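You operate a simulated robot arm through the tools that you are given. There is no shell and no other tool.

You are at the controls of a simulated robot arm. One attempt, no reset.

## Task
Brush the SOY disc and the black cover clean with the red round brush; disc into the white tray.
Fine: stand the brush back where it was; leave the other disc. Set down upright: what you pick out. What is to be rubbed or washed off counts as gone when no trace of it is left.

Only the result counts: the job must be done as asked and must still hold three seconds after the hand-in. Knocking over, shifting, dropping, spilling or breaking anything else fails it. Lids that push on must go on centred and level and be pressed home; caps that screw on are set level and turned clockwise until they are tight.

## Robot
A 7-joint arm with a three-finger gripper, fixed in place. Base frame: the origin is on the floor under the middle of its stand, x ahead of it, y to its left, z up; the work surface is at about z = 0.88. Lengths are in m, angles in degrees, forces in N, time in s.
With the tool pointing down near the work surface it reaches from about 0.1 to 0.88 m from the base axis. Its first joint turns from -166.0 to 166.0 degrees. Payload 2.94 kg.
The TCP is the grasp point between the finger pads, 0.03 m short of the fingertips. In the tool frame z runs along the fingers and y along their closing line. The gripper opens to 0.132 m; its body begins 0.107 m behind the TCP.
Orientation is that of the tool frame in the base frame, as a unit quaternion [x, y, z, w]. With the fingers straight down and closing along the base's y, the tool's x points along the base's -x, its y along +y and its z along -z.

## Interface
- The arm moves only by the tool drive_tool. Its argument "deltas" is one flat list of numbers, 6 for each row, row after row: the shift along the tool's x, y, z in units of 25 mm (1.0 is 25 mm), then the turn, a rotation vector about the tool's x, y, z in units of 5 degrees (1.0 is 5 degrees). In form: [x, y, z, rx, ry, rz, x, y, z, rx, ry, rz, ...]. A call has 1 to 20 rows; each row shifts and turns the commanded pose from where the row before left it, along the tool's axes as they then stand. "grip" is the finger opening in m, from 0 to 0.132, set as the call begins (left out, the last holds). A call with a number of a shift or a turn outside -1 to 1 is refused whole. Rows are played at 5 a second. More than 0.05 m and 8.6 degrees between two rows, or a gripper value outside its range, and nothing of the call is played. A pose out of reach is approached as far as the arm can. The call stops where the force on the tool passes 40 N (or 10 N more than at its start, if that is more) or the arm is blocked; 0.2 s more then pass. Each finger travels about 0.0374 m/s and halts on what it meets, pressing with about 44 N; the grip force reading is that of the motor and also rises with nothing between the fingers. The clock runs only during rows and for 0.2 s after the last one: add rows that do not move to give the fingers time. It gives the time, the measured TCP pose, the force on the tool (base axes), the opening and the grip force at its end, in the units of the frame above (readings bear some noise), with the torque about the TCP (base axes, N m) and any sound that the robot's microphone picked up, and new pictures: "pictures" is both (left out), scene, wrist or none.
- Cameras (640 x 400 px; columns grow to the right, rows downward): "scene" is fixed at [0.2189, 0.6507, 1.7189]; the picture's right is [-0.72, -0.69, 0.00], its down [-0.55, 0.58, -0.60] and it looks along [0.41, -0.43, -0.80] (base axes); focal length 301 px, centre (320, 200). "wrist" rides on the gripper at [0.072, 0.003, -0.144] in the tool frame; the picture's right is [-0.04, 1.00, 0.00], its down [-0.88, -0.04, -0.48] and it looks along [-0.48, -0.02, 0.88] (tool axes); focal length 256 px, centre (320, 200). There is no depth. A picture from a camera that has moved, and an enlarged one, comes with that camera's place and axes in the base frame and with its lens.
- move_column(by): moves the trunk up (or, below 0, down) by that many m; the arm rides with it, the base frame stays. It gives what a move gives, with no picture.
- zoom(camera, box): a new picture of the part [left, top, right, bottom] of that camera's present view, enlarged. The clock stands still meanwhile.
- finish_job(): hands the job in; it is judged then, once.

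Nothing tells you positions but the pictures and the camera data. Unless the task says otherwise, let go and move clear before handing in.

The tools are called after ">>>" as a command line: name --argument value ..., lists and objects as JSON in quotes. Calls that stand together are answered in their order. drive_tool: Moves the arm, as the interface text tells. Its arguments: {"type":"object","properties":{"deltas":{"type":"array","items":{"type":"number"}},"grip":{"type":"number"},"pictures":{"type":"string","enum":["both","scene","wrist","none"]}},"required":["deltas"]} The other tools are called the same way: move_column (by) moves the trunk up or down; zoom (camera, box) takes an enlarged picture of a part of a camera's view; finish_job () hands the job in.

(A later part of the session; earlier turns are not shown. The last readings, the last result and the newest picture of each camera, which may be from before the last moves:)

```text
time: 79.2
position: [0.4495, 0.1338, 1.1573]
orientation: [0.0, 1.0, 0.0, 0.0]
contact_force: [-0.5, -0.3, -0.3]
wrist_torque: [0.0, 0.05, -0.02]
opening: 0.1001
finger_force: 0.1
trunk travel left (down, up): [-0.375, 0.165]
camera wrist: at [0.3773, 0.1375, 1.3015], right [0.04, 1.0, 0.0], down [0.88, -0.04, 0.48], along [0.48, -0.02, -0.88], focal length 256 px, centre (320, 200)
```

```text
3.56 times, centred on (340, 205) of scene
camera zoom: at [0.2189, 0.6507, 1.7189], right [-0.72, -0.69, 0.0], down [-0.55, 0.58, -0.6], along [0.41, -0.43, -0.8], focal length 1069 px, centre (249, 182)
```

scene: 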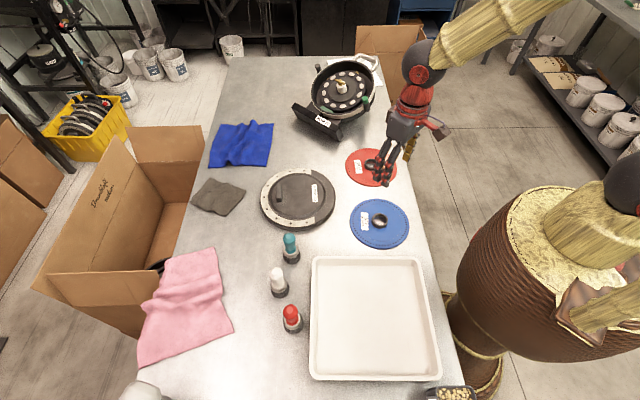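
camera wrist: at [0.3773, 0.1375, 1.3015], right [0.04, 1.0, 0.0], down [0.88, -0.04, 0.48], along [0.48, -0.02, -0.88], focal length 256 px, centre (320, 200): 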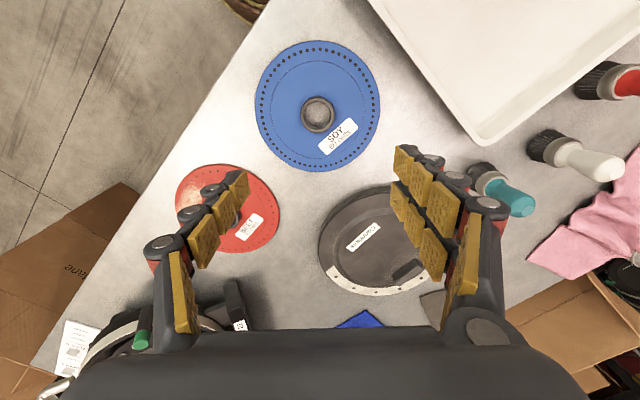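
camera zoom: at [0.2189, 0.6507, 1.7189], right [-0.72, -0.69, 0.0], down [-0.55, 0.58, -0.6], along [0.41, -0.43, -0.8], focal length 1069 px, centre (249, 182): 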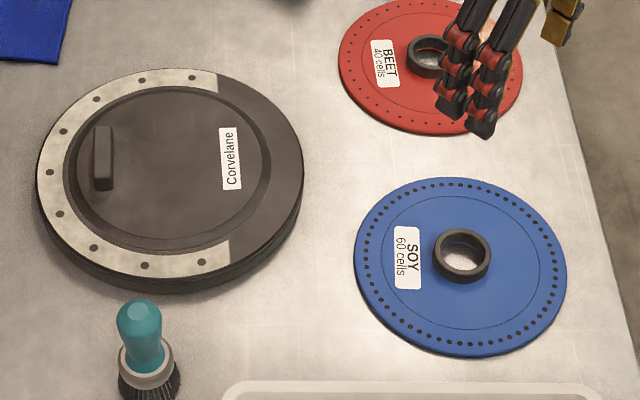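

Both the SOY disc and the cover look spotless from here. I'll descend above the hub and refine the alignment.

>>> drive_tool --deltas '[0.1, -0.07, 0.9, 0, 0, 0, 0, 0, 0.9, 0, 0, 0, 0, 0, 0.9, 0, 0, 0, 0, 0, 0.9, 0, 0, 0, 0, 0, 0.9, 0, 0, 0, 0, 0, 0.9, 0, 0, 0, 0, 0, 0.9, 0, 0, 0, 0, 0, 0, 0, 0, 0]' --grip 0.085

>>> zoom --camera "wrist" --box '[220, 60, 420, 240]'

>>> zoom --camera "scene" --box '[330, 160, 430, 260]'

```text
time: 81.0
position: [0.4443, 0.1333, 0.9986]
orientation: [0.0, 1.0, 0.0, 0.0]
contact_force: [-0.7, 0.0, 0.0]
wrist_torque: [0.05, 0.0, -0.02]
opening: 0.085
finger_force: 0.0
trunk travel left (down, up): [-0.375, 0.165]
camera wrist: at [0.3726, 0.1356, 1.1436], right [0.04, 1.0, 0.0], down [0.88, -0.04, 0.48], along [0.48, -0.02, -0.88], focal length 256 px, centre (320, 200)
```

scene: 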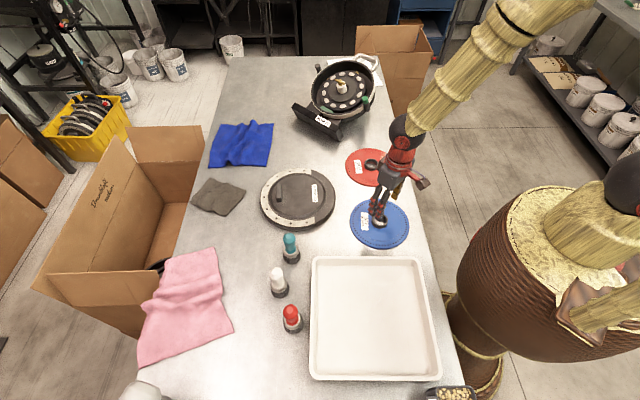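
wrist: 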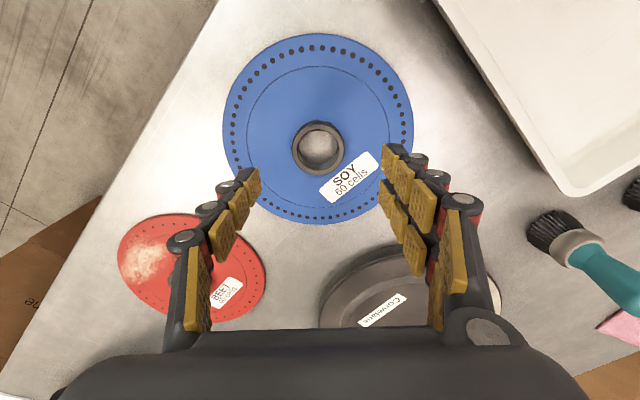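

```text
2.22 times, centred on (320, 150) of wrist
camera zoom: at [0.3726, 0.1356, 1.1436], right [0.04, 1.0, 0.0], down [0.88, -0.04, 0.48], along [0.48, -0.02, -0.88], focal length 569 px, centre (320, 311)
```

zoom: 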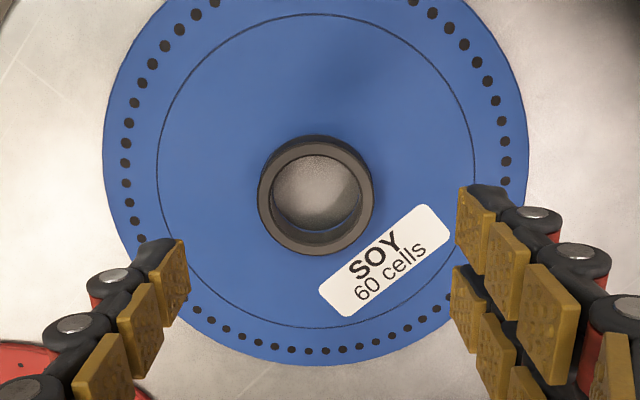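

```text
4.00 times, centred on (380, 210) of scene
camera zoom: at [0.2189, 0.6507, 1.7189], right [-0.72, -0.69, 0.0], down [-0.55, 0.58, -0.6], along [0.41, -0.43, -0.8], focal length 1202 px, centre (80, 160)
```

zoom: 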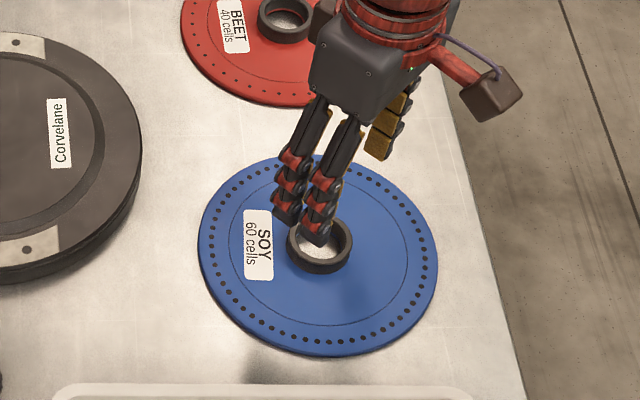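

The hub is within about 2 mm of the tool axis. I'll lower around the ring, keeping the fingertips just above the disc.

>>> drive_tool --deltas '[0, -0.06, 0.735, 0, 0, 0, 0, 0, 0.735, 0, 0, 0, 0, 0, 0.735, 0, 0, 0, 0, 0, 0.735, 0, 0, 0, 0, 0, 0, 0, 0, 0]' --grip 0.085

>>> zoom --camera "wrist" --box '[220, 80, 420, 260]'

>>> zoom --camera "scene" --box '[345, 185, 415, 255]'

```text
time: 82.2
position: [0.4447, 0.1317, 0.9255]
orientation: [0.0, 1.0, 0.0, 0.0]
contact_force: [0.5, 0.0, -0.3]
wrist_torque: [-0.01, -0.01, 0.01]
opening: 0.0849
finger_force: 0.1
trunk travel left (down, up): [-0.375, 0.165]
camera wrist: at [0.3729, 0.1355, 1.0696], right [0.04, 1.0, 0.0], down [0.88, -0.04, 0.48], along [0.48, -0.02, -0.88], focal length 256 px, centre (320, 200)
```

scene: 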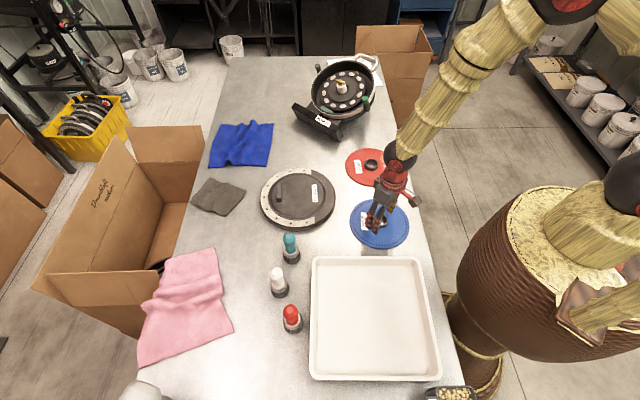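
wrist: 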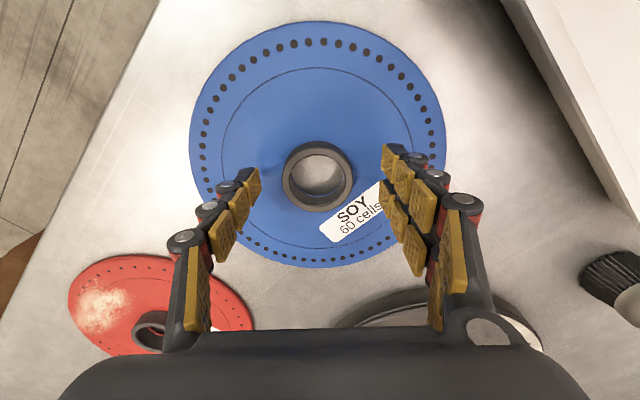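

```text
2.22 times, centred on (320, 170) of wrist
camera zoom: at [0.3729, 0.1355, 1.0696], right [0.04, 1.0, 0.0], down [0.88, -0.04, 0.48], along [0.48, -0.02, -0.88], focal length 569 px, centre (320, 267)
```

zoom: 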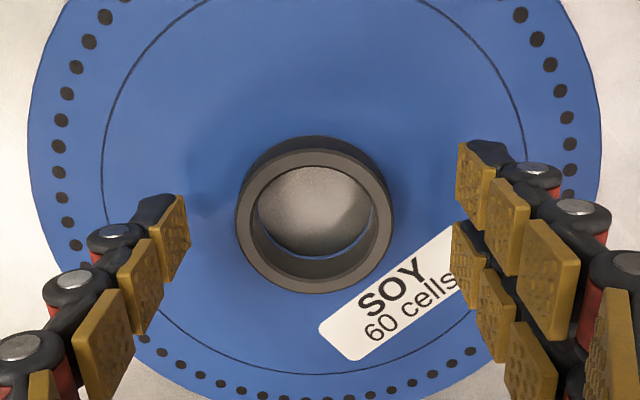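

```text
5.71 times, centred on (380, 220) of scene
camera zoom: at [0.2189, 0.6507, 1.7189], right [-0.72, -0.69, 0.0], down [-0.55, 0.58, -0.6], along [0.41, -0.43, -0.8], focal length 1718 px, centre (-23, 86)
```

zoom: 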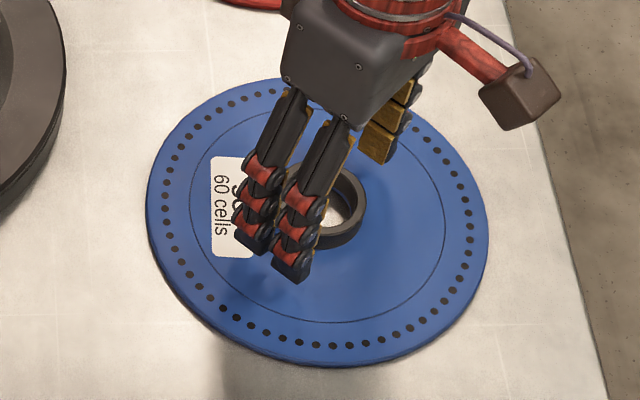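

Nicely centred; a tiny correction and a few millimetres lower, then close on the ring.

>>> drive_tool --deltas '[0.05, -0.04, 0.1, 0, 0, 0, 0, 0, 0.1, 0, 0, 0, 0, 0, 0.06, 0, 0, 0, 0, 0, 0, 0, 0, 0]' --grip 0.085 --pictures "none"

>>> drive_tool --deltas '[0, 0, 0, 0, 0, 0, 0, 0, 0, 0, 0, 0, 0, 0, 0, 0, 0, 0, 0, 0, 0, 0, 0, 0, 0, 0, 0, 0, 0, 0, 0, 0, 0, 0, 0, 0, 0, 0, 0, 0, 0, 0]' --grip 0.03

>>> zoom --camera "wrist" --box '[220, 80, 420, 260]'

>>> zoom --camera "scene" --box '[345, 185, 415, 255]'

```text
time: 83.2
position: [0.4444, 0.1312, 0.9186]
orientation: [-0.001, 1.0, 0.0, 0.0]
contact_force: [-0.4, 0.8, 0.6]
wrist_torque: [0.03, 0.01, 0.0]
opening: 0.0849
finger_force: 0.0
trunk travel left (down, up): [-0.375, 0.165]
```

```text
time: 84.8
position: [0.4444, 0.1302, 0.9205]
orientation: [0.0, 1.0, 0.0, 0.001]
contact_force: [-1.4, -1.2, 3.3]
wrist_torque: [-0.01, 0.04, 0.09]
opening: 0.0504
finger_force: 43.6
trunk travel left (down, up): [-0.375, 0.165]
camera wrist: at [0.3729, 0.1347, 1.0638], right [0.04, 1.0, 0.0], down [0.88, -0.04, 0.48], along [0.48, -0.02, -0.88], focal length 256 px, centre (320, 200)
```

scene: 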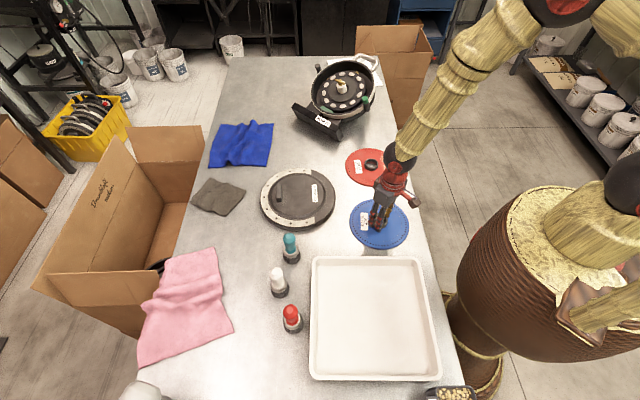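
wrist: 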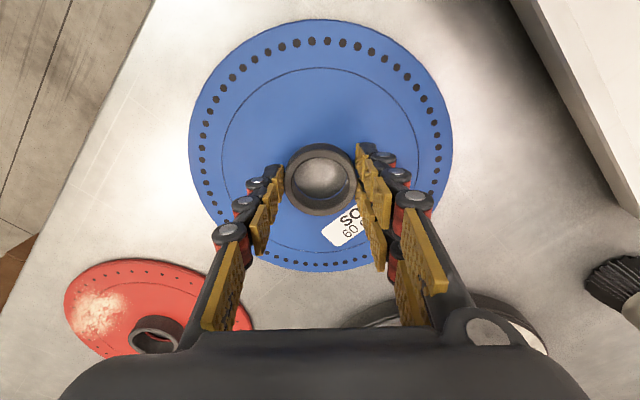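

```text
2.22 times, centred on (320, 170) of wrist
camera zoom: at [0.3729, 0.1347, 1.0638], right [0.04, 1.0, 0.0], down [0.88, -0.04, 0.48], along [0.48, -0.02, -0.88], focal length 569 px, centre (320, 267)
```

zoom: 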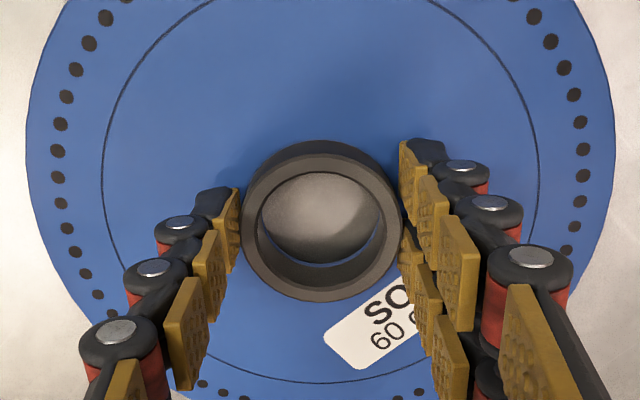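

```text
5.71 times, centred on (380, 220) of scene
camera zoom: at [0.2189, 0.6507, 1.7189], right [-0.72, -0.69, 0.0], down [-0.55, 0.58, -0.6], along [0.41, -0.43, -0.8], focal length 1718 px, centre (-23, 86)
```

zoom: 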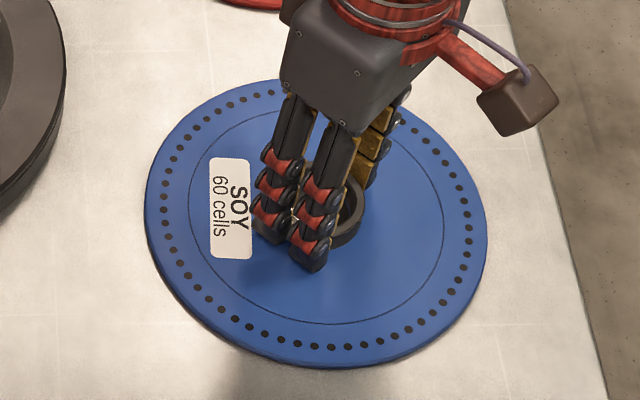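

The ring is gripped (opening 0.050). I'll lift slowly and check that the disc comes up level.

>>> drive_tool --deltas '[0, 0, -0.2, 0, 0, 0, 0, 0, -0.4, 0, 0, 0, 0, 0, -0.6, 0, 0, 0, 0, 0, -0.8, 0, 0, 0, 0, 0, -0.8, 0, 0, 0, 0, 0, -0.6, 0, 0, 0, 0, 0, 0, 0, 0, 0]' --grip 0.03

>>> zoom --camera "scene" --box '[330, 160, 430, 260]'

```text
time: 86.4
position: [0.4451, 0.1306, 1.0063]
orientation: [-0.001, 1.0, 0.0, 0.0]
contact_force: [-0.4, 0.2, -1.3]
wrist_torque: [-0.02, 0.03, -0.03]
opening: 0.0505
finger_force: 43.7
trunk travel left (down, up): [-0.375, 0.165]
camera wrist: at [0.3747, 0.1341, 1.1495], right [0.04, 1.0, 0.0], down [0.88, -0.04, 0.48], along [0.48, -0.02, -0.88], focal length 256 px, centre (320, 200)
```

scene: 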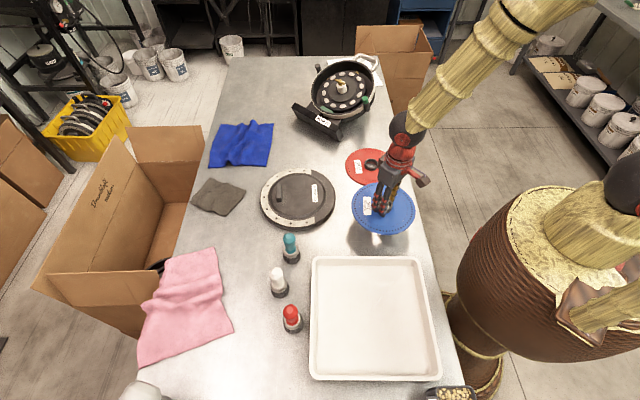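
wrist: 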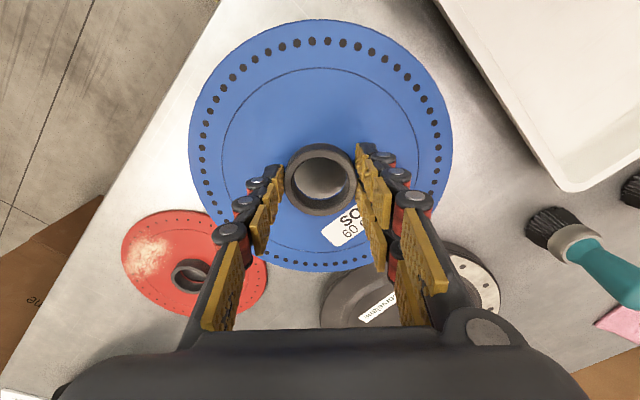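

```text
4.00 times, centred on (380, 210) of scene
camera zoom: at [0.2189, 0.6507, 1.7189], right [-0.72, -0.69, 0.0], down [-0.55, 0.58, -0.6], along [0.41, -0.43, -0.8], focal length 1202 px, centre (80, 160)
```

zoom: 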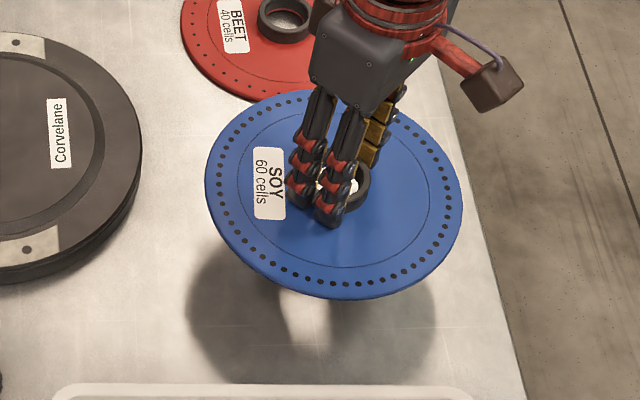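

The disc is held level. I'll raise a little more and carry it over the tray's centre.

>>> drive_tool --deltas '[0, 0, -0.8, 0, 0, 0, 0, 0, -0.8, 0, 0, 0, 0, 0, -0.6, 0, 0, 0, 0.582, 0.925, 0, 0, 0, 0, 0.582, 0.925, 0, 0, 0, 0, 0.582, 0.925, 0, 0, 0, 0, 0.582, 0.925, 0, 0, 0, 0, 0.582, 0.925, 0, 0, 0, 0, 0.582, 0.925, 0, 0, 0, 0, 0.582, 0.925, 0, 0, 0, 0, 0.582, 0.925, 0, 0, 0, 0, 0.582, 0.925, 0, 0, 0, 0, 0.582, 0.925, 0, 0, 0, 0, 0.582, 0.925, 0, 0, 0, 0, 0, 0, 0, 0, 0, 0]' --grip 0.03

>>> zoom --camera "scene" --box '[290, 230, 460, 400]'

```text
time: 89.6
position: [0.2854, 0.3852, 1.06]
orientation: [0.0, 1.0, -0.001, 0.0]
contact_force: [0.5, 0.3, -1.1]
wrist_torque: [-0.02, 0.02, -0.01]
opening: 0.0507
finger_force: 44.5
trunk travel left (down, up): [-0.375, 0.165]
camera wrist: at [0.2134, 0.3882, 1.2041], right [0.04, 1.0, 0.0], down [0.88, -0.04, 0.48], along [0.47, -0.02, -0.88], focal length 256 px, centre (320, 200)
```

scene: 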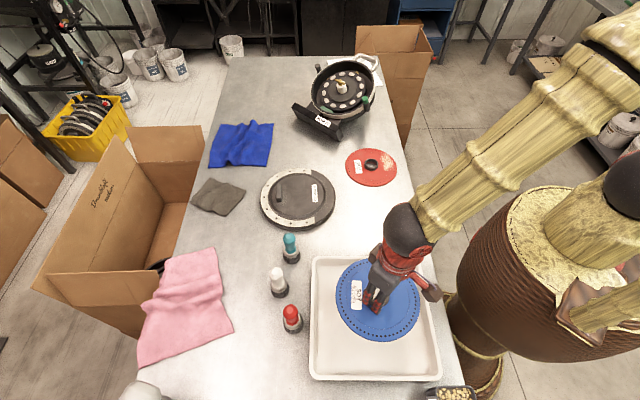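
wrist: 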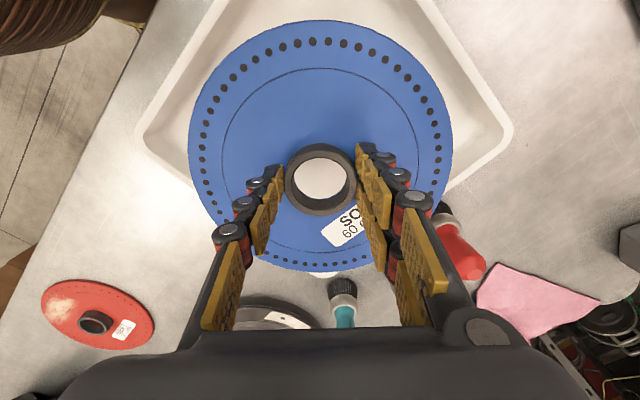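

```text
2.35 times, centred on (375, 315) of scene
camera zoom: at [0.2189, 0.6507, 1.7189], right [-0.72, -0.69, 0.0], down [-0.55, 0.58, -0.6], along [0.41, -0.43, -0.8], focal length 707 px, centre (191, -71)
```

zoom: 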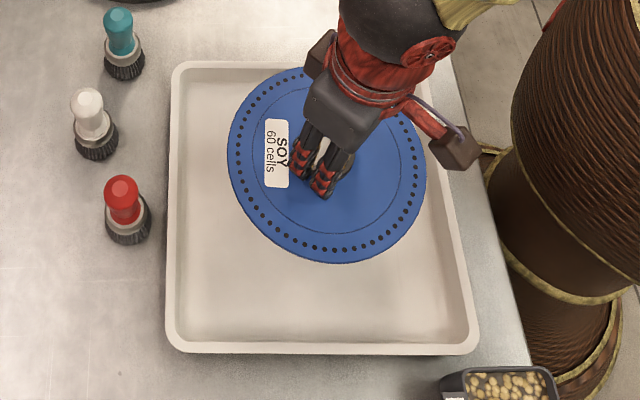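

The disc is above the middle of the tray with plenty of room all round. Lowering into it.

>>> drive_tool --deltas '[0, 0, 1, 0, 0, 0, 0, 0, 1, 0, 0, 0, 0, 0, 1, 0, 0, 0, 0, 0, 1, 0, 0, 0, 0, 0, 0.6, 0, 0, 0, 0, 0, 0.4, 0, 0, 0, 0, 0, 0, 0, 0, 0]' --grip 0.03

>>> zoom --camera "scene" --box '[290, 230, 460, 400]'

```text
time: 91.2
position: [0.2844, 0.3856, 0.9352]
orientation: [-0.001, 1.0, 0.0, 0.0]
contact_force: [-1.0, 0.7, -0.9]
wrist_torque: [-0.03, 0.05, -0.01]
opening: 0.0502
finger_force: 44.4
trunk travel left (down, up): [-0.375, 0.165]
camera wrist: at [0.2136, 0.3887, 1.0789], right [0.04, 1.0, 0.0], down [0.88, -0.04, 0.48], along [0.48, -0.02, -0.88], focal length 256 px, centre (320, 200)
```

scene: 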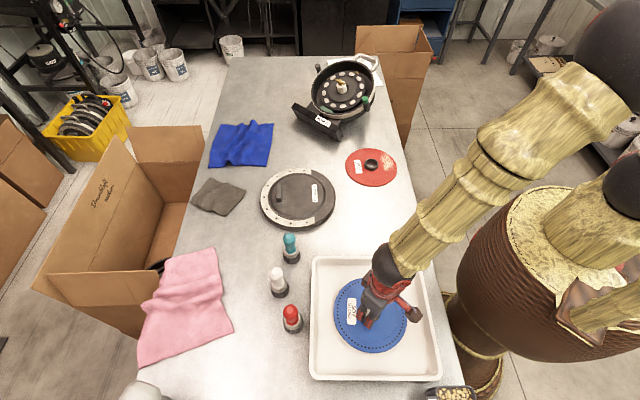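
wrist: 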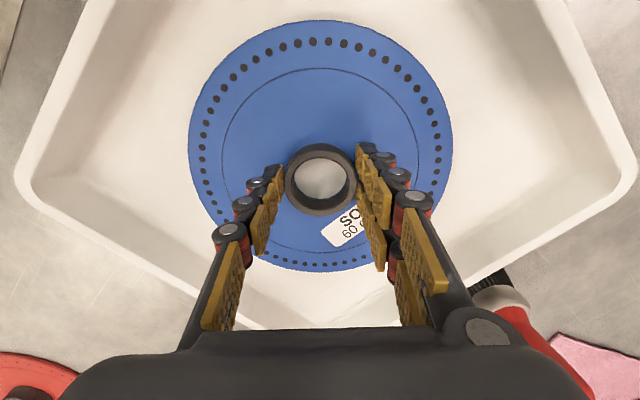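

```text
2.35 times, centred on (375, 315) of scene
camera zoom: at [0.2189, 0.6507, 1.7189], right [-0.72, -0.69, 0.0], down [-0.55, 0.58, -0.6], along [0.41, -0.43, -0.8], focal length 707 px, centre (191, -71)
```

zoom: 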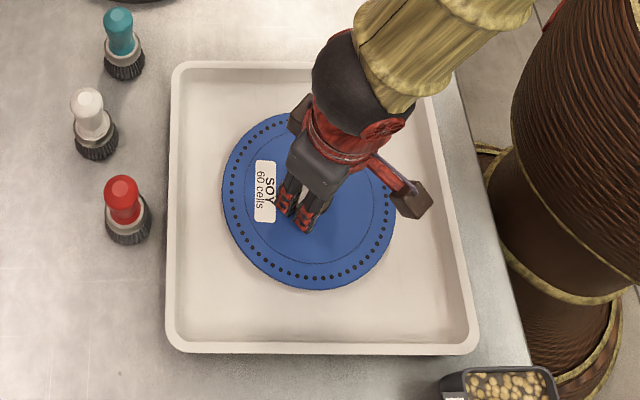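

Almost down and well inside the tray. I'll feel for the tray floor in small steps.

>>> drive_tool --deltas '[0, 0, 0.08, 0, 0, 0, 0, 0, 0.08, 0, 0, 0, 0, 0, 0.06, 0, 0, 0, 0, 0, 0, 0, 0, 0]' --grip 0.03 --pictures "none"

>>> drive_tool --deltas '[0, 0, 0.04, 0, 0, 0, 0, 0, 0, 0, 0, 0]' --grip 0.03 --pictures "none"

```text
time: 92.2
position: [0.2843, 0.3862, 0.9289]
orientation: [-0.001, 1.0, 0.0, 0.0]
contact_force: [-0.2, -0.5, -1.9]
wrist_torque: [0.03, 0.04, 0.0]
opening: 0.0502
finger_force: 44.1
trunk travel left (down, up): [-0.375, 0.165]
```

```text
time: 92.8
position: [0.2842, 0.3845, 0.9283]
orientation: [-0.002, 1.0, 0.001, 0.0]
contact_force: [0.2, 0.1, -1.8]
wrist_torque: [0.01, 0.01, -0.02]
opening: 0.0505
finger_force: 43.6
trunk travel left (down, up): [-0.375, 0.165]
```

>>> drive_tool --deltas '[0, 0, 0.04, 0, 0, 0, 0, 0, 0.02, 0, 0, 0, 0, 0, 0, 0, 0, 0]' --grip 0.03 --pictures "none"

>>> drive_tool --deltas '[0, 0, 0.03, 0, 0, 0, 0, 0, 0, 0, 0, 0]' --grip 0.03 --pictures "none"

```text
time: 93.6
position: [0.284, 0.3842, 0.926]
orientation: [-0.001, 1.0, 0.0, 0.001]
contact_force: [-0.1, -0.7, -1.4]
wrist_torque: [-0.01, 0.03, -0.03]
opening: 0.0506
finger_force: 44.5
trunk travel left (down, up): [-0.375, 0.165]
```

```text
time: 94.2
position: [0.2848, 0.3853, 0.925]
orientation: [-0.001, 1.0, -0.001, 0.001]
contact_force: [-1.2, 0.4, -1.5]
wrist_torque: [-0.05, 0.03, 0.0]
opening: 0.0502
finger_force: 43.9
trunk travel left (down, up): [-0.375, 0.165]
```

>>> drive_tool --deltas '[0, 0, 0.03, 0, 0, 0, 0, 0, 0, 0, 0, 0]' --grip 0.03 --pictures "none"

>>> drive_tool --deltas '[0, 0, 0.03, 0, 0, 0, 0, 0, 0, 0, 0, 0]' --grip 0.03 --pictures "none"

```text
time: 94.8
position: [0.2852, 0.3847, 0.9249]
orientation: [-0.001, 1.0, 0.0, 0.0]
contact_force: [-0.4, 0.1, -1.3]
wrist_torque: [0.05, 0.03, -0.01]
opening: 0.0504
finger_force: 43.7
trunk travel left (down, up): [-0.375, 0.165]
```

```text
time: 95.4
position: [0.2847, 0.3857, 0.9239]
orientation: [-0.001, 1.0, 0.0, 0.001]
contact_force: [-0.1, -1.2, 7.4]
wrist_torque: [-0.22, 0.2, 0.09]
opening: 0.0507
finger_force: 43.7
trunk travel left (down, up): [-0.375, 0.165]
```

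The disc has touched the tray floor (about 7 N). Releasing the ring and then rising clear.

>>> drive_tool --deltas '[0, 0, -0.008, 0, 0, 0, 0, 0, 0, 0, 0, 0, 0, 0, 0, 0, 0, 0, 0, 0, 0, 0, 0, 0, 0, 0, 0, 0, 0, 0, 0, 0, 0, 0, 0, 0]' --grip 0.085

>>> zoom --camera "wrist" --box '[220, 80, 420, 260]'

```text
time: 96.8
position: [0.2842, 0.385, 0.9248]
orientation: [0.0, 1.0, 0.0, 0.0]
contact_force: [-0.5, 0.4, -0.6]
wrist_torque: [-0.04, -0.02, -0.02]
opening: 0.085
finger_force: 0.1
trunk travel left (down, up): [-0.375, 0.165]
camera wrist: at [0.2133, 0.3882, 1.0685], right [0.04, 1.0, 0.0], down [0.88, -0.04, 0.48], along [0.48, -0.02, -0.88], focal length 256 px, centre (320, 200)
```

scene: 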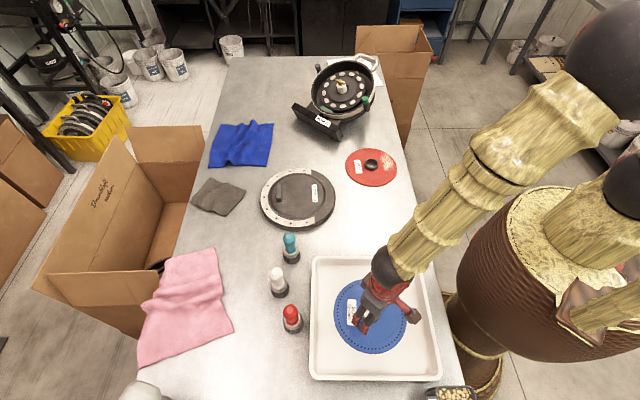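
wrist: 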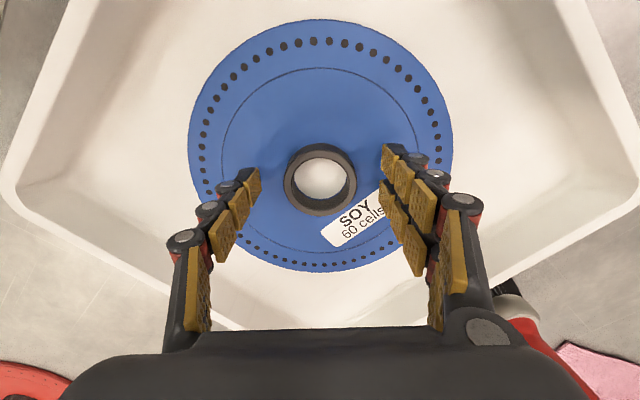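

```text
2.22 times, centred on (320, 170) of wrist
camera zoom: at [0.2133, 0.3882, 1.0685], right [0.04, 1.0, 0.0], down [0.88, -0.04, 0.48], along [0.48, -0.02, -0.88], focal length 569 px, centre (320, 267)
```

zoom: 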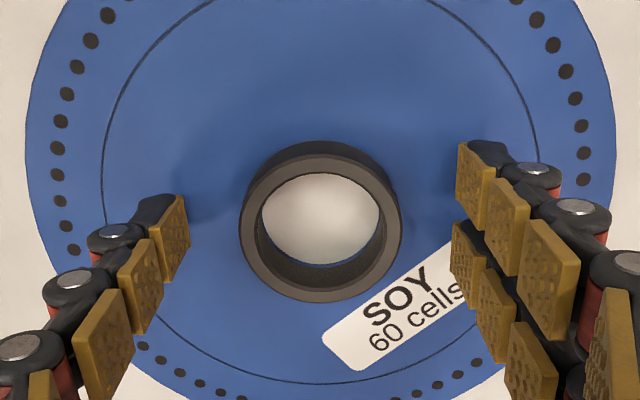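

The disc is released and lies flat. I'll rise straight up and move back toward the starting pose for a final inspection.

>>> drive_tool --deltas '[0, 0, -0.5, 0, 0, 0, 0, 0, -1, 0, 0, 0, 0, 0, -1, 0, 0, 0, 0, 0, -1, 0, 0, 0, 0, 0, -1, 0, 0, 0, 0, 0, -1, 0, 0, 0, 0, 0, -1, 0, 0, 0, 0, 0, -1, 0, 0, 0, 0, 0, -1, 0, 0, 0, 0, 0, -1, 0, 0, 0, 0, 0, -1, 0, 0, 0, 0, 0, -1, 0, 0, 0, 0, 0, 0, 0, 0, 0]' --grip 0.085

>>> drive_tool --deltas '[-0.7, -0.5, -0.2, 0, 0, 0, -0.7, -0.5, -0.2, 0, 0, 0, -0.7, -0.5, -0.2, 0, 0, 0, -0.7, -0.5, -0.2, 0, 0, 0, -0.7, -0.5, -0.2, 0, 0, 0, -0.7, -0.5, -0.2, 0, 0, 0, -0.7, -0.5, -0.2, 0, 0, 0, -0.7, -0.5, -0.2, 0, 0, 0, -0.7, -0.5, 0, 0, 0, 0, -0.7, -0.5, 0, 0, 0, 0, -0.7, -0.5, 0, 0, 0, 0, -0.7, -0.5, 0, 0, 0, 0, -0.7, -0.5, 0, 0, 0, 0, -0.7, -0.5, 0, 0, 0, 0, 0, 0, 0, 0, 0, 0]' --grip 0.13

>>> zoom --camera "scene" --box '[250, 150, 350, 240]'

>>> zoom --camera "scene" --box '[290, 250, 450, 390]'

>>> zoom --camera "wrist" --box '[260, 60, 480, 260]'

```text
time: 99.6
position: [0.2857, 0.3855, 1.2126]
orientation: [-0.002, 1.0, 0.0, 0.001]
contact_force: [-0.6, 0.2, -0.2]
wrist_torque: [0.0, 0.04, -0.02]
opening: 0.0852
finger_force: 0.0
trunk travel left (down, up): [-0.375, 0.165]
camera wrist: at [0.2131, 0.3887, 1.3571], right [0.04, 1.0, 0.0], down [0.88, -0.04, 0.48], along [0.47, -0.02, -0.88], focal length 256 px, centre (320, 200)
```

scene: 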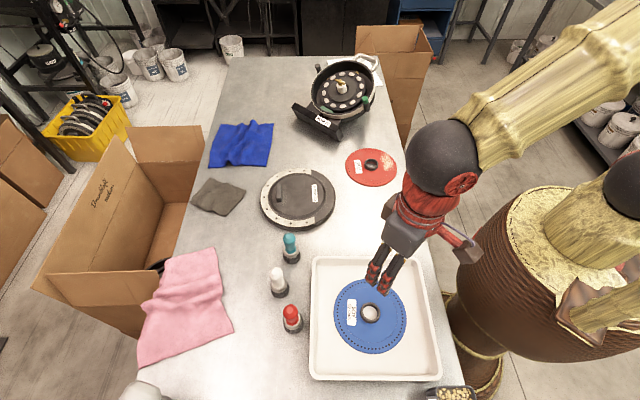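
wrist: 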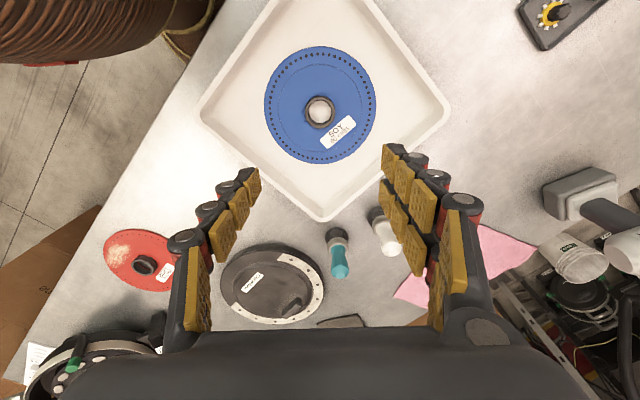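

```text
time: 102.8
position: [0.529, 0.2094, 1.2512]
orientation: [-0.001, 1.0, 0.0, 0.0]
contact_force: [-0.7, 0.2, -0.4]
wrist_torque: [0.0, -0.01, 0.01]
opening: 0.1301
finger_force: 0.1
trunk travel left (down, up): [-0.375, 0.165]
camera wrist: at [0.4571, 0.2134, 1.395], right [0.04, 1.0, 0.0], down [0.88, -0.04, 0.48], along [0.48, -0.02, -0.88], focal length 256 px, centre (320, 200)
```

scene: 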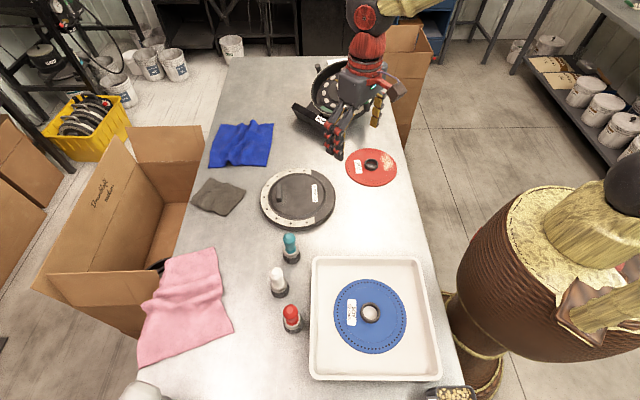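
wrist: 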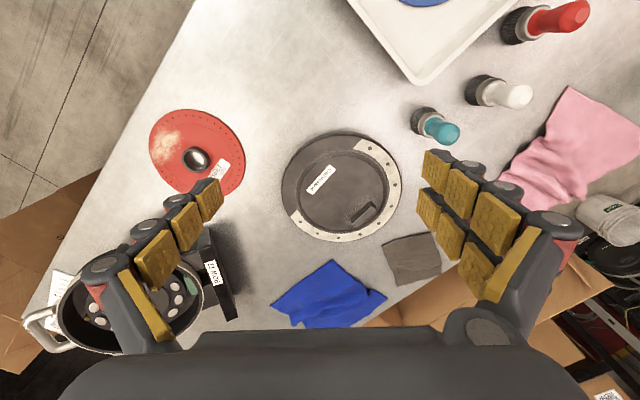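

```text
4.44 times, centred on (300, 195) of scene
camera zoom: at [0.2189, 0.6507, 1.7189], right [-0.72, -0.69, 0.0], down [-0.55, 0.58, -0.6], along [0.41, -0.43, -0.8], focal length 1336 px, centre (409, 222)
```

zoom: 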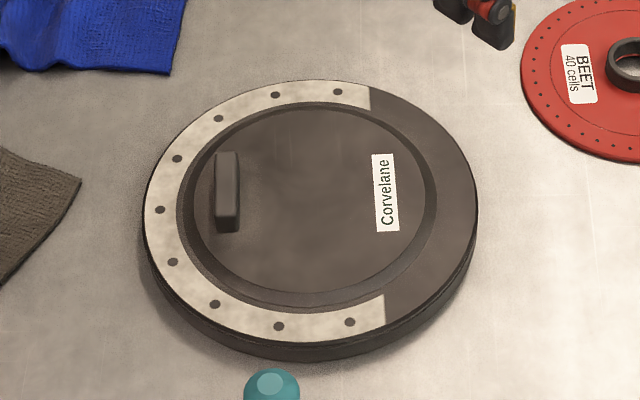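

```text
2.86 times, centred on (370, 320) of scene
camera zoom: at [0.2189, 0.6507, 1.7189], right [-0.72, -0.69, 0.0], down [-0.55, 0.58, -0.6], along [0.41, -0.43, -0.8], focal length 859 px, centre (177, -143)
```

zoom: 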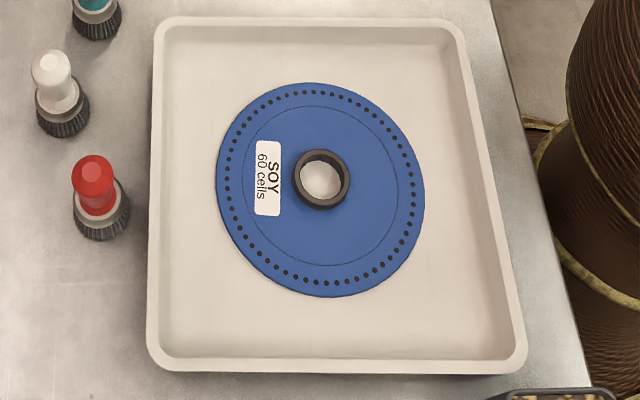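

```text
2.00 times, centred on (370, 160) of wrist
camera zoom: at [0.4571, 0.2134, 1.395], right [0.04, 1.0, 0.0], down [0.88, -0.04, 0.48], along [0.48, -0.02, -0.88], focal length 512 px, centre (220, 280)
```

zoom: 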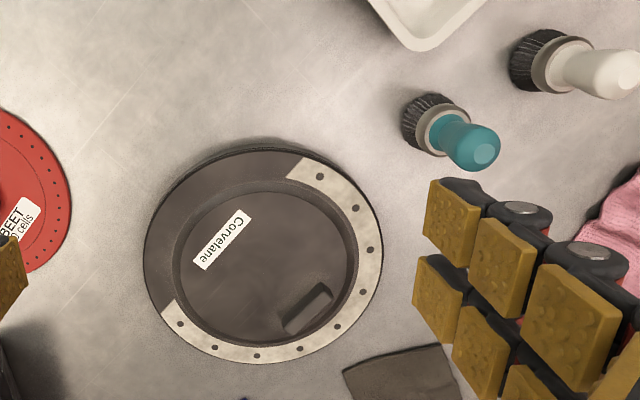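

Everything looks in place. I'll take high-magnification looks at the cover and disc for any faint residue before handing in.

>>> zoom --camera "scene" --box '[285, 170, 335, 201]'

>>> zoom --camera "scene" --box '[285, 195, 335, 226]'

>>> zoom --camera "scene" --box '[365, 270, 415, 301]'

>>> zoom --camera "scene" --box '[365, 300, 415, 360]'

>>> zoom --camera "wrist" --box '[275, 125, 405, 245]'

>>> zoom --camera "scene" --box '[265, 165, 305, 215]'

```text
12.80 times, centred on (310, 186) of scene
camera zoom: at [0.2189, 0.6507, 1.7189], right [-0.72, -0.69, 0.0], down [-0.55, 0.58, -0.6], along [0.41, -0.43, -0.8], focal length 3847 px, centre (448, 386)
```

zoom: 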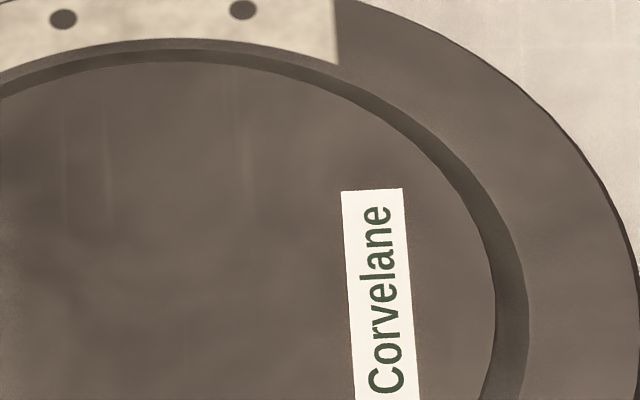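

```text
12.80 times, centred on (310, 210) of scene
camera zoom: at [0.2189, 0.6507, 1.7189], right [-0.72, -0.69, 0.0], down [-0.55, 0.58, -0.6], along [0.41, -0.43, -0.8], focal length 3847 px, centre (448, 66)
```

zoom: 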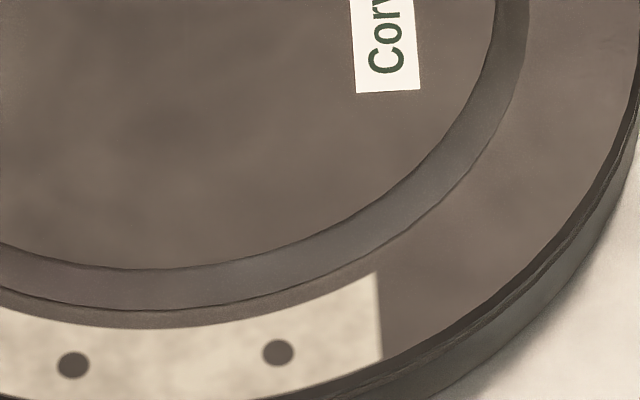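

```text
12.80 times, centred on (390, 286) of scene
camera zoom: at [0.2189, 0.6507, 1.7189], right [-0.72, -0.69, 0.0], down [-0.55, 0.58, -0.6], along [0.41, -0.43, -0.8], focal length 3847 px, centre (-576, -894)
```

zoom: 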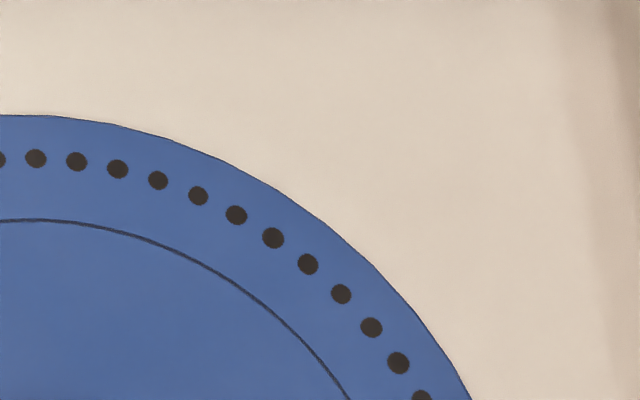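

```text
6.67 times, centred on (390, 330) of scene
camera zoom: at [0.2189, 0.6507, 1.7189], right [-0.72, -0.69, 0.0], down [-0.55, 0.58, -0.6], along [0.41, -0.43, -0.8], focal length 2004 px, centre (-147, -667)
```

zoom: 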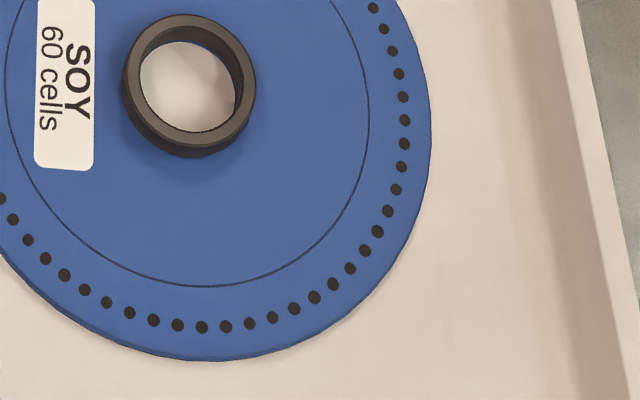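

```text
3.33 times, centred on (340, 185) of wrist
camera zoom: at [0.4571, 0.2134, 1.395], right [0.04, 1.0, 0.0], down [0.88, -0.04, 0.48], along [0.48, -0.02, -0.88], focal length 853 px, centre (253, 250)
```

zoom: 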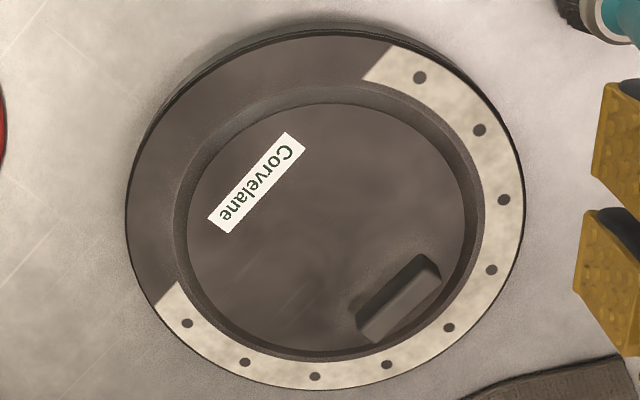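

```text
8.00 times, centred on (285, 190) of scene
camera zoom: at [0.2189, 0.6507, 1.7189], right [-0.72, -0.69, 0.0], down [-0.55, 0.58, -0.6], along [0.41, -0.43, -0.8], focal length 2405 px, centre (600, 280)
```

zoom: 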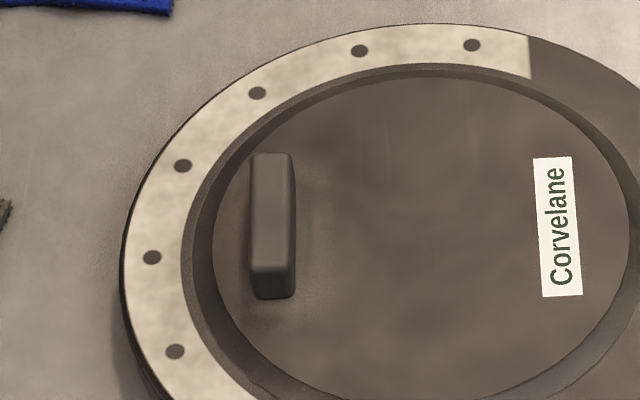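

The disc is spotless. On the cover I see only very faint straight streaks at the far end; they may be surface texture, so I'll look closer with the wrist camera.

>>> drive_tool --deltas '[-0.92, 0, 0.95, 0, 0, 0, -0.92, 0, 0.95, 0, 0, 0, -0.92, 0, 0.95, 0, 0, 0, -0.92, 0, 0.95, 0, 0, 0, -0.92, 0, 0.95, 0, 0, 0, -0.92, 0, 0.95, 0, 0, 0, -0.92, 0, 0.95, 0, 0, 0, 0, 0, 0, 0, 0, 0]' --grip 0.13

>>> zoom --camera "wrist" --box '[240, 80, 420, 240]'

>>> zoom --camera "wrist" --box '[260, 150, 360, 240]'

>>> zoom --camera "wrist" --box '[330, 90, 430, 180]'

```text
time: 104.6
position: [0.6903, 0.2094, 1.0863]
orientation: [-0.001, 1.0, 0.0, 0.0]
contact_force: [-0.4, -0.1, -0.5]
wrist_torque: [0.0, -0.01, 0.02]
opening: 0.1302
finger_force: 0.1
trunk travel left (down, up): [-0.375, 0.165]
camera wrist: at [0.6192, 0.2133, 1.2304], right [0.04, 1.0, 0.0], down [0.88, -0.04, 0.48], along [0.48, -0.02, -0.88], focal length 256 px, centre (320, 200)
```

scene: 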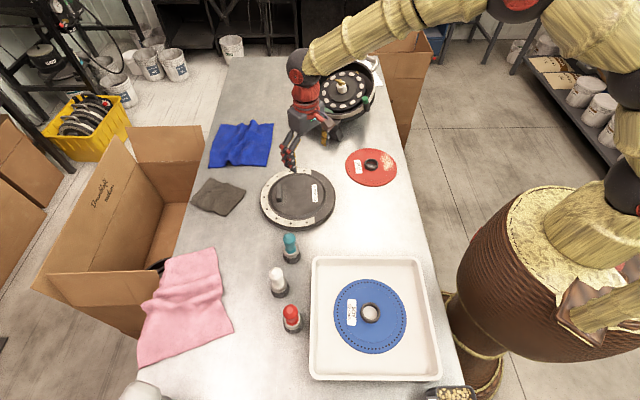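
wrist: 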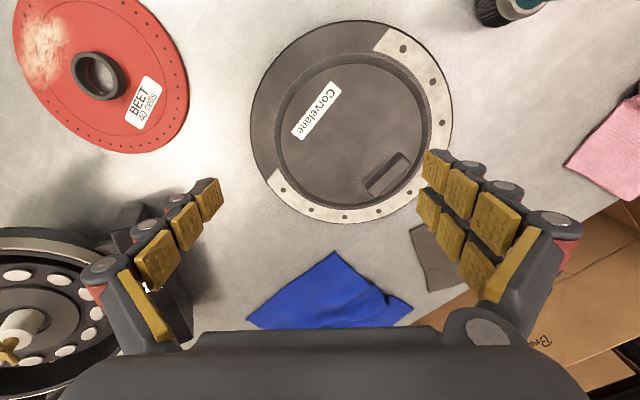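

```text
2.50 times, centred on (330, 160) of wrist
camera zoom: at [0.6192, 0.2133, 1.2304], right [0.04, 1.0, 0.0], down [0.88, -0.04, 0.48], along [0.48, -0.02, -0.88], focal length 640 px, centre (295, 300)
```

zoom: 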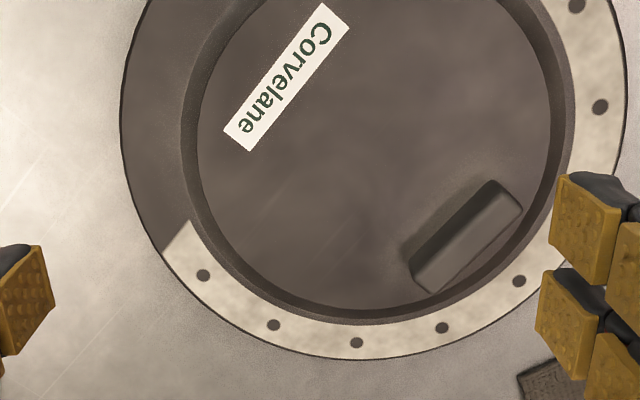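

```text
4.44 times, centred on (310, 195) of wrist
camera zoom: at [0.6192, 0.2133, 1.2304], right [0.04, 1.0, 0.0], down [0.88, -0.04, 0.48], along [0.48, -0.02, -0.88], focal length 1138 px, centre (364, 222)
```

zoom: 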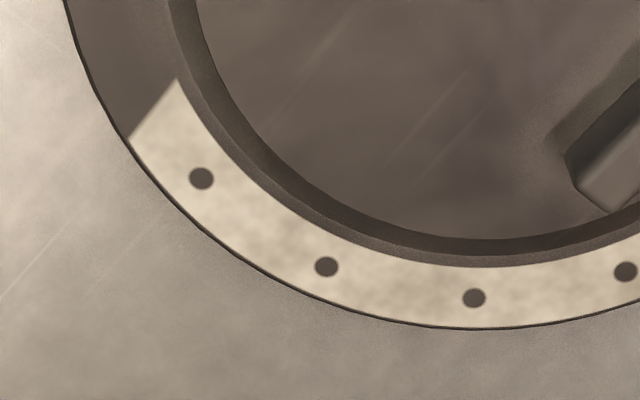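

```text
4.44 times, centred on (380, 135) of wrist
camera zoom: at [0.6192, 0.2133, 1.2304], right [0.04, 1.0, 0.0], down [0.88, -0.04, 0.48], along [0.48, -0.02, -0.88], focal length 1138 px, centre (53, 489)
```

zoom: 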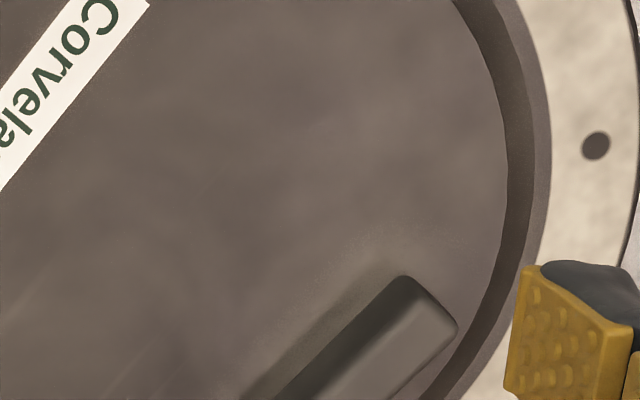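

Those streaks match the fine scratches seen on the table too, so they're surface texture. I'll look very closely around the handle block as well.

>>> zoom --camera "wrist" --box '[345, 135, 415, 205]'

>>> zoom --camera "scene" --box '[272, 178, 304, 210]'

>>> zoom --camera "wrist" --box '[300, 100, 380, 170]'

```text
5.71 times, centred on (380, 170) of wrist
camera zoom: at [0.6192, 0.2133, 1.2304], right [0.04, 1.0, 0.0], down [0.88, -0.04, 0.48], along [0.48, -0.02, -0.88], focal length 1463 px, centre (-23, 371)
```

zoom: 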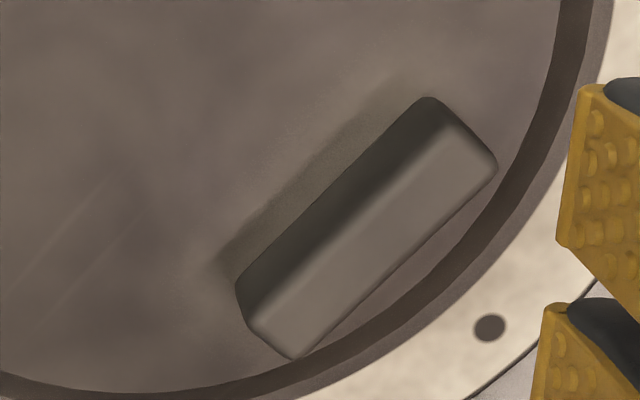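

```text
12.50 times, centred on (288, 194) of scene
camera zoom: at [0.2189, 0.6507, 1.7189], right [-0.72, -0.69, 0.0], down [-0.55, 0.58, -0.6], along [0.41, -0.43, -0.8], focal length 3757 px, centre (720, 275)
```

zoom: 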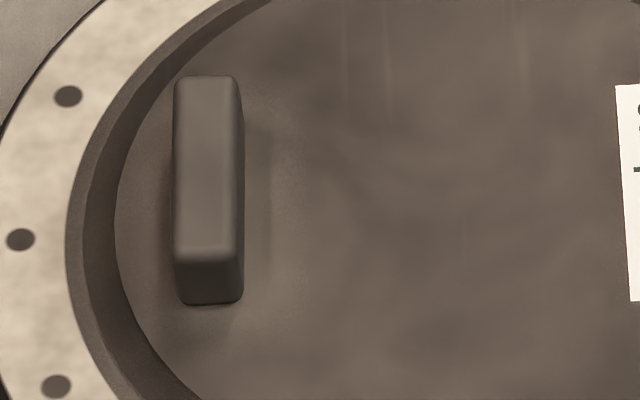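

```text
5.71 times, centred on (340, 135) of wrist
camera zoom: at [0.6192, 0.2133, 1.2304], right [0.04, 1.0, 0.0], down [0.88, -0.04, 0.48], along [0.48, -0.02, -0.88], focal length 1463 px, centre (206, 571)
```

zoom: 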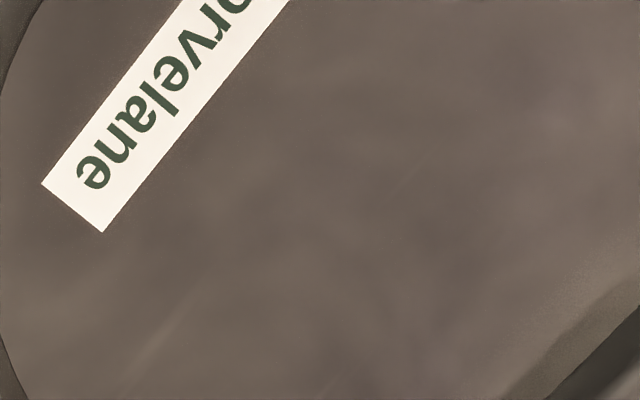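

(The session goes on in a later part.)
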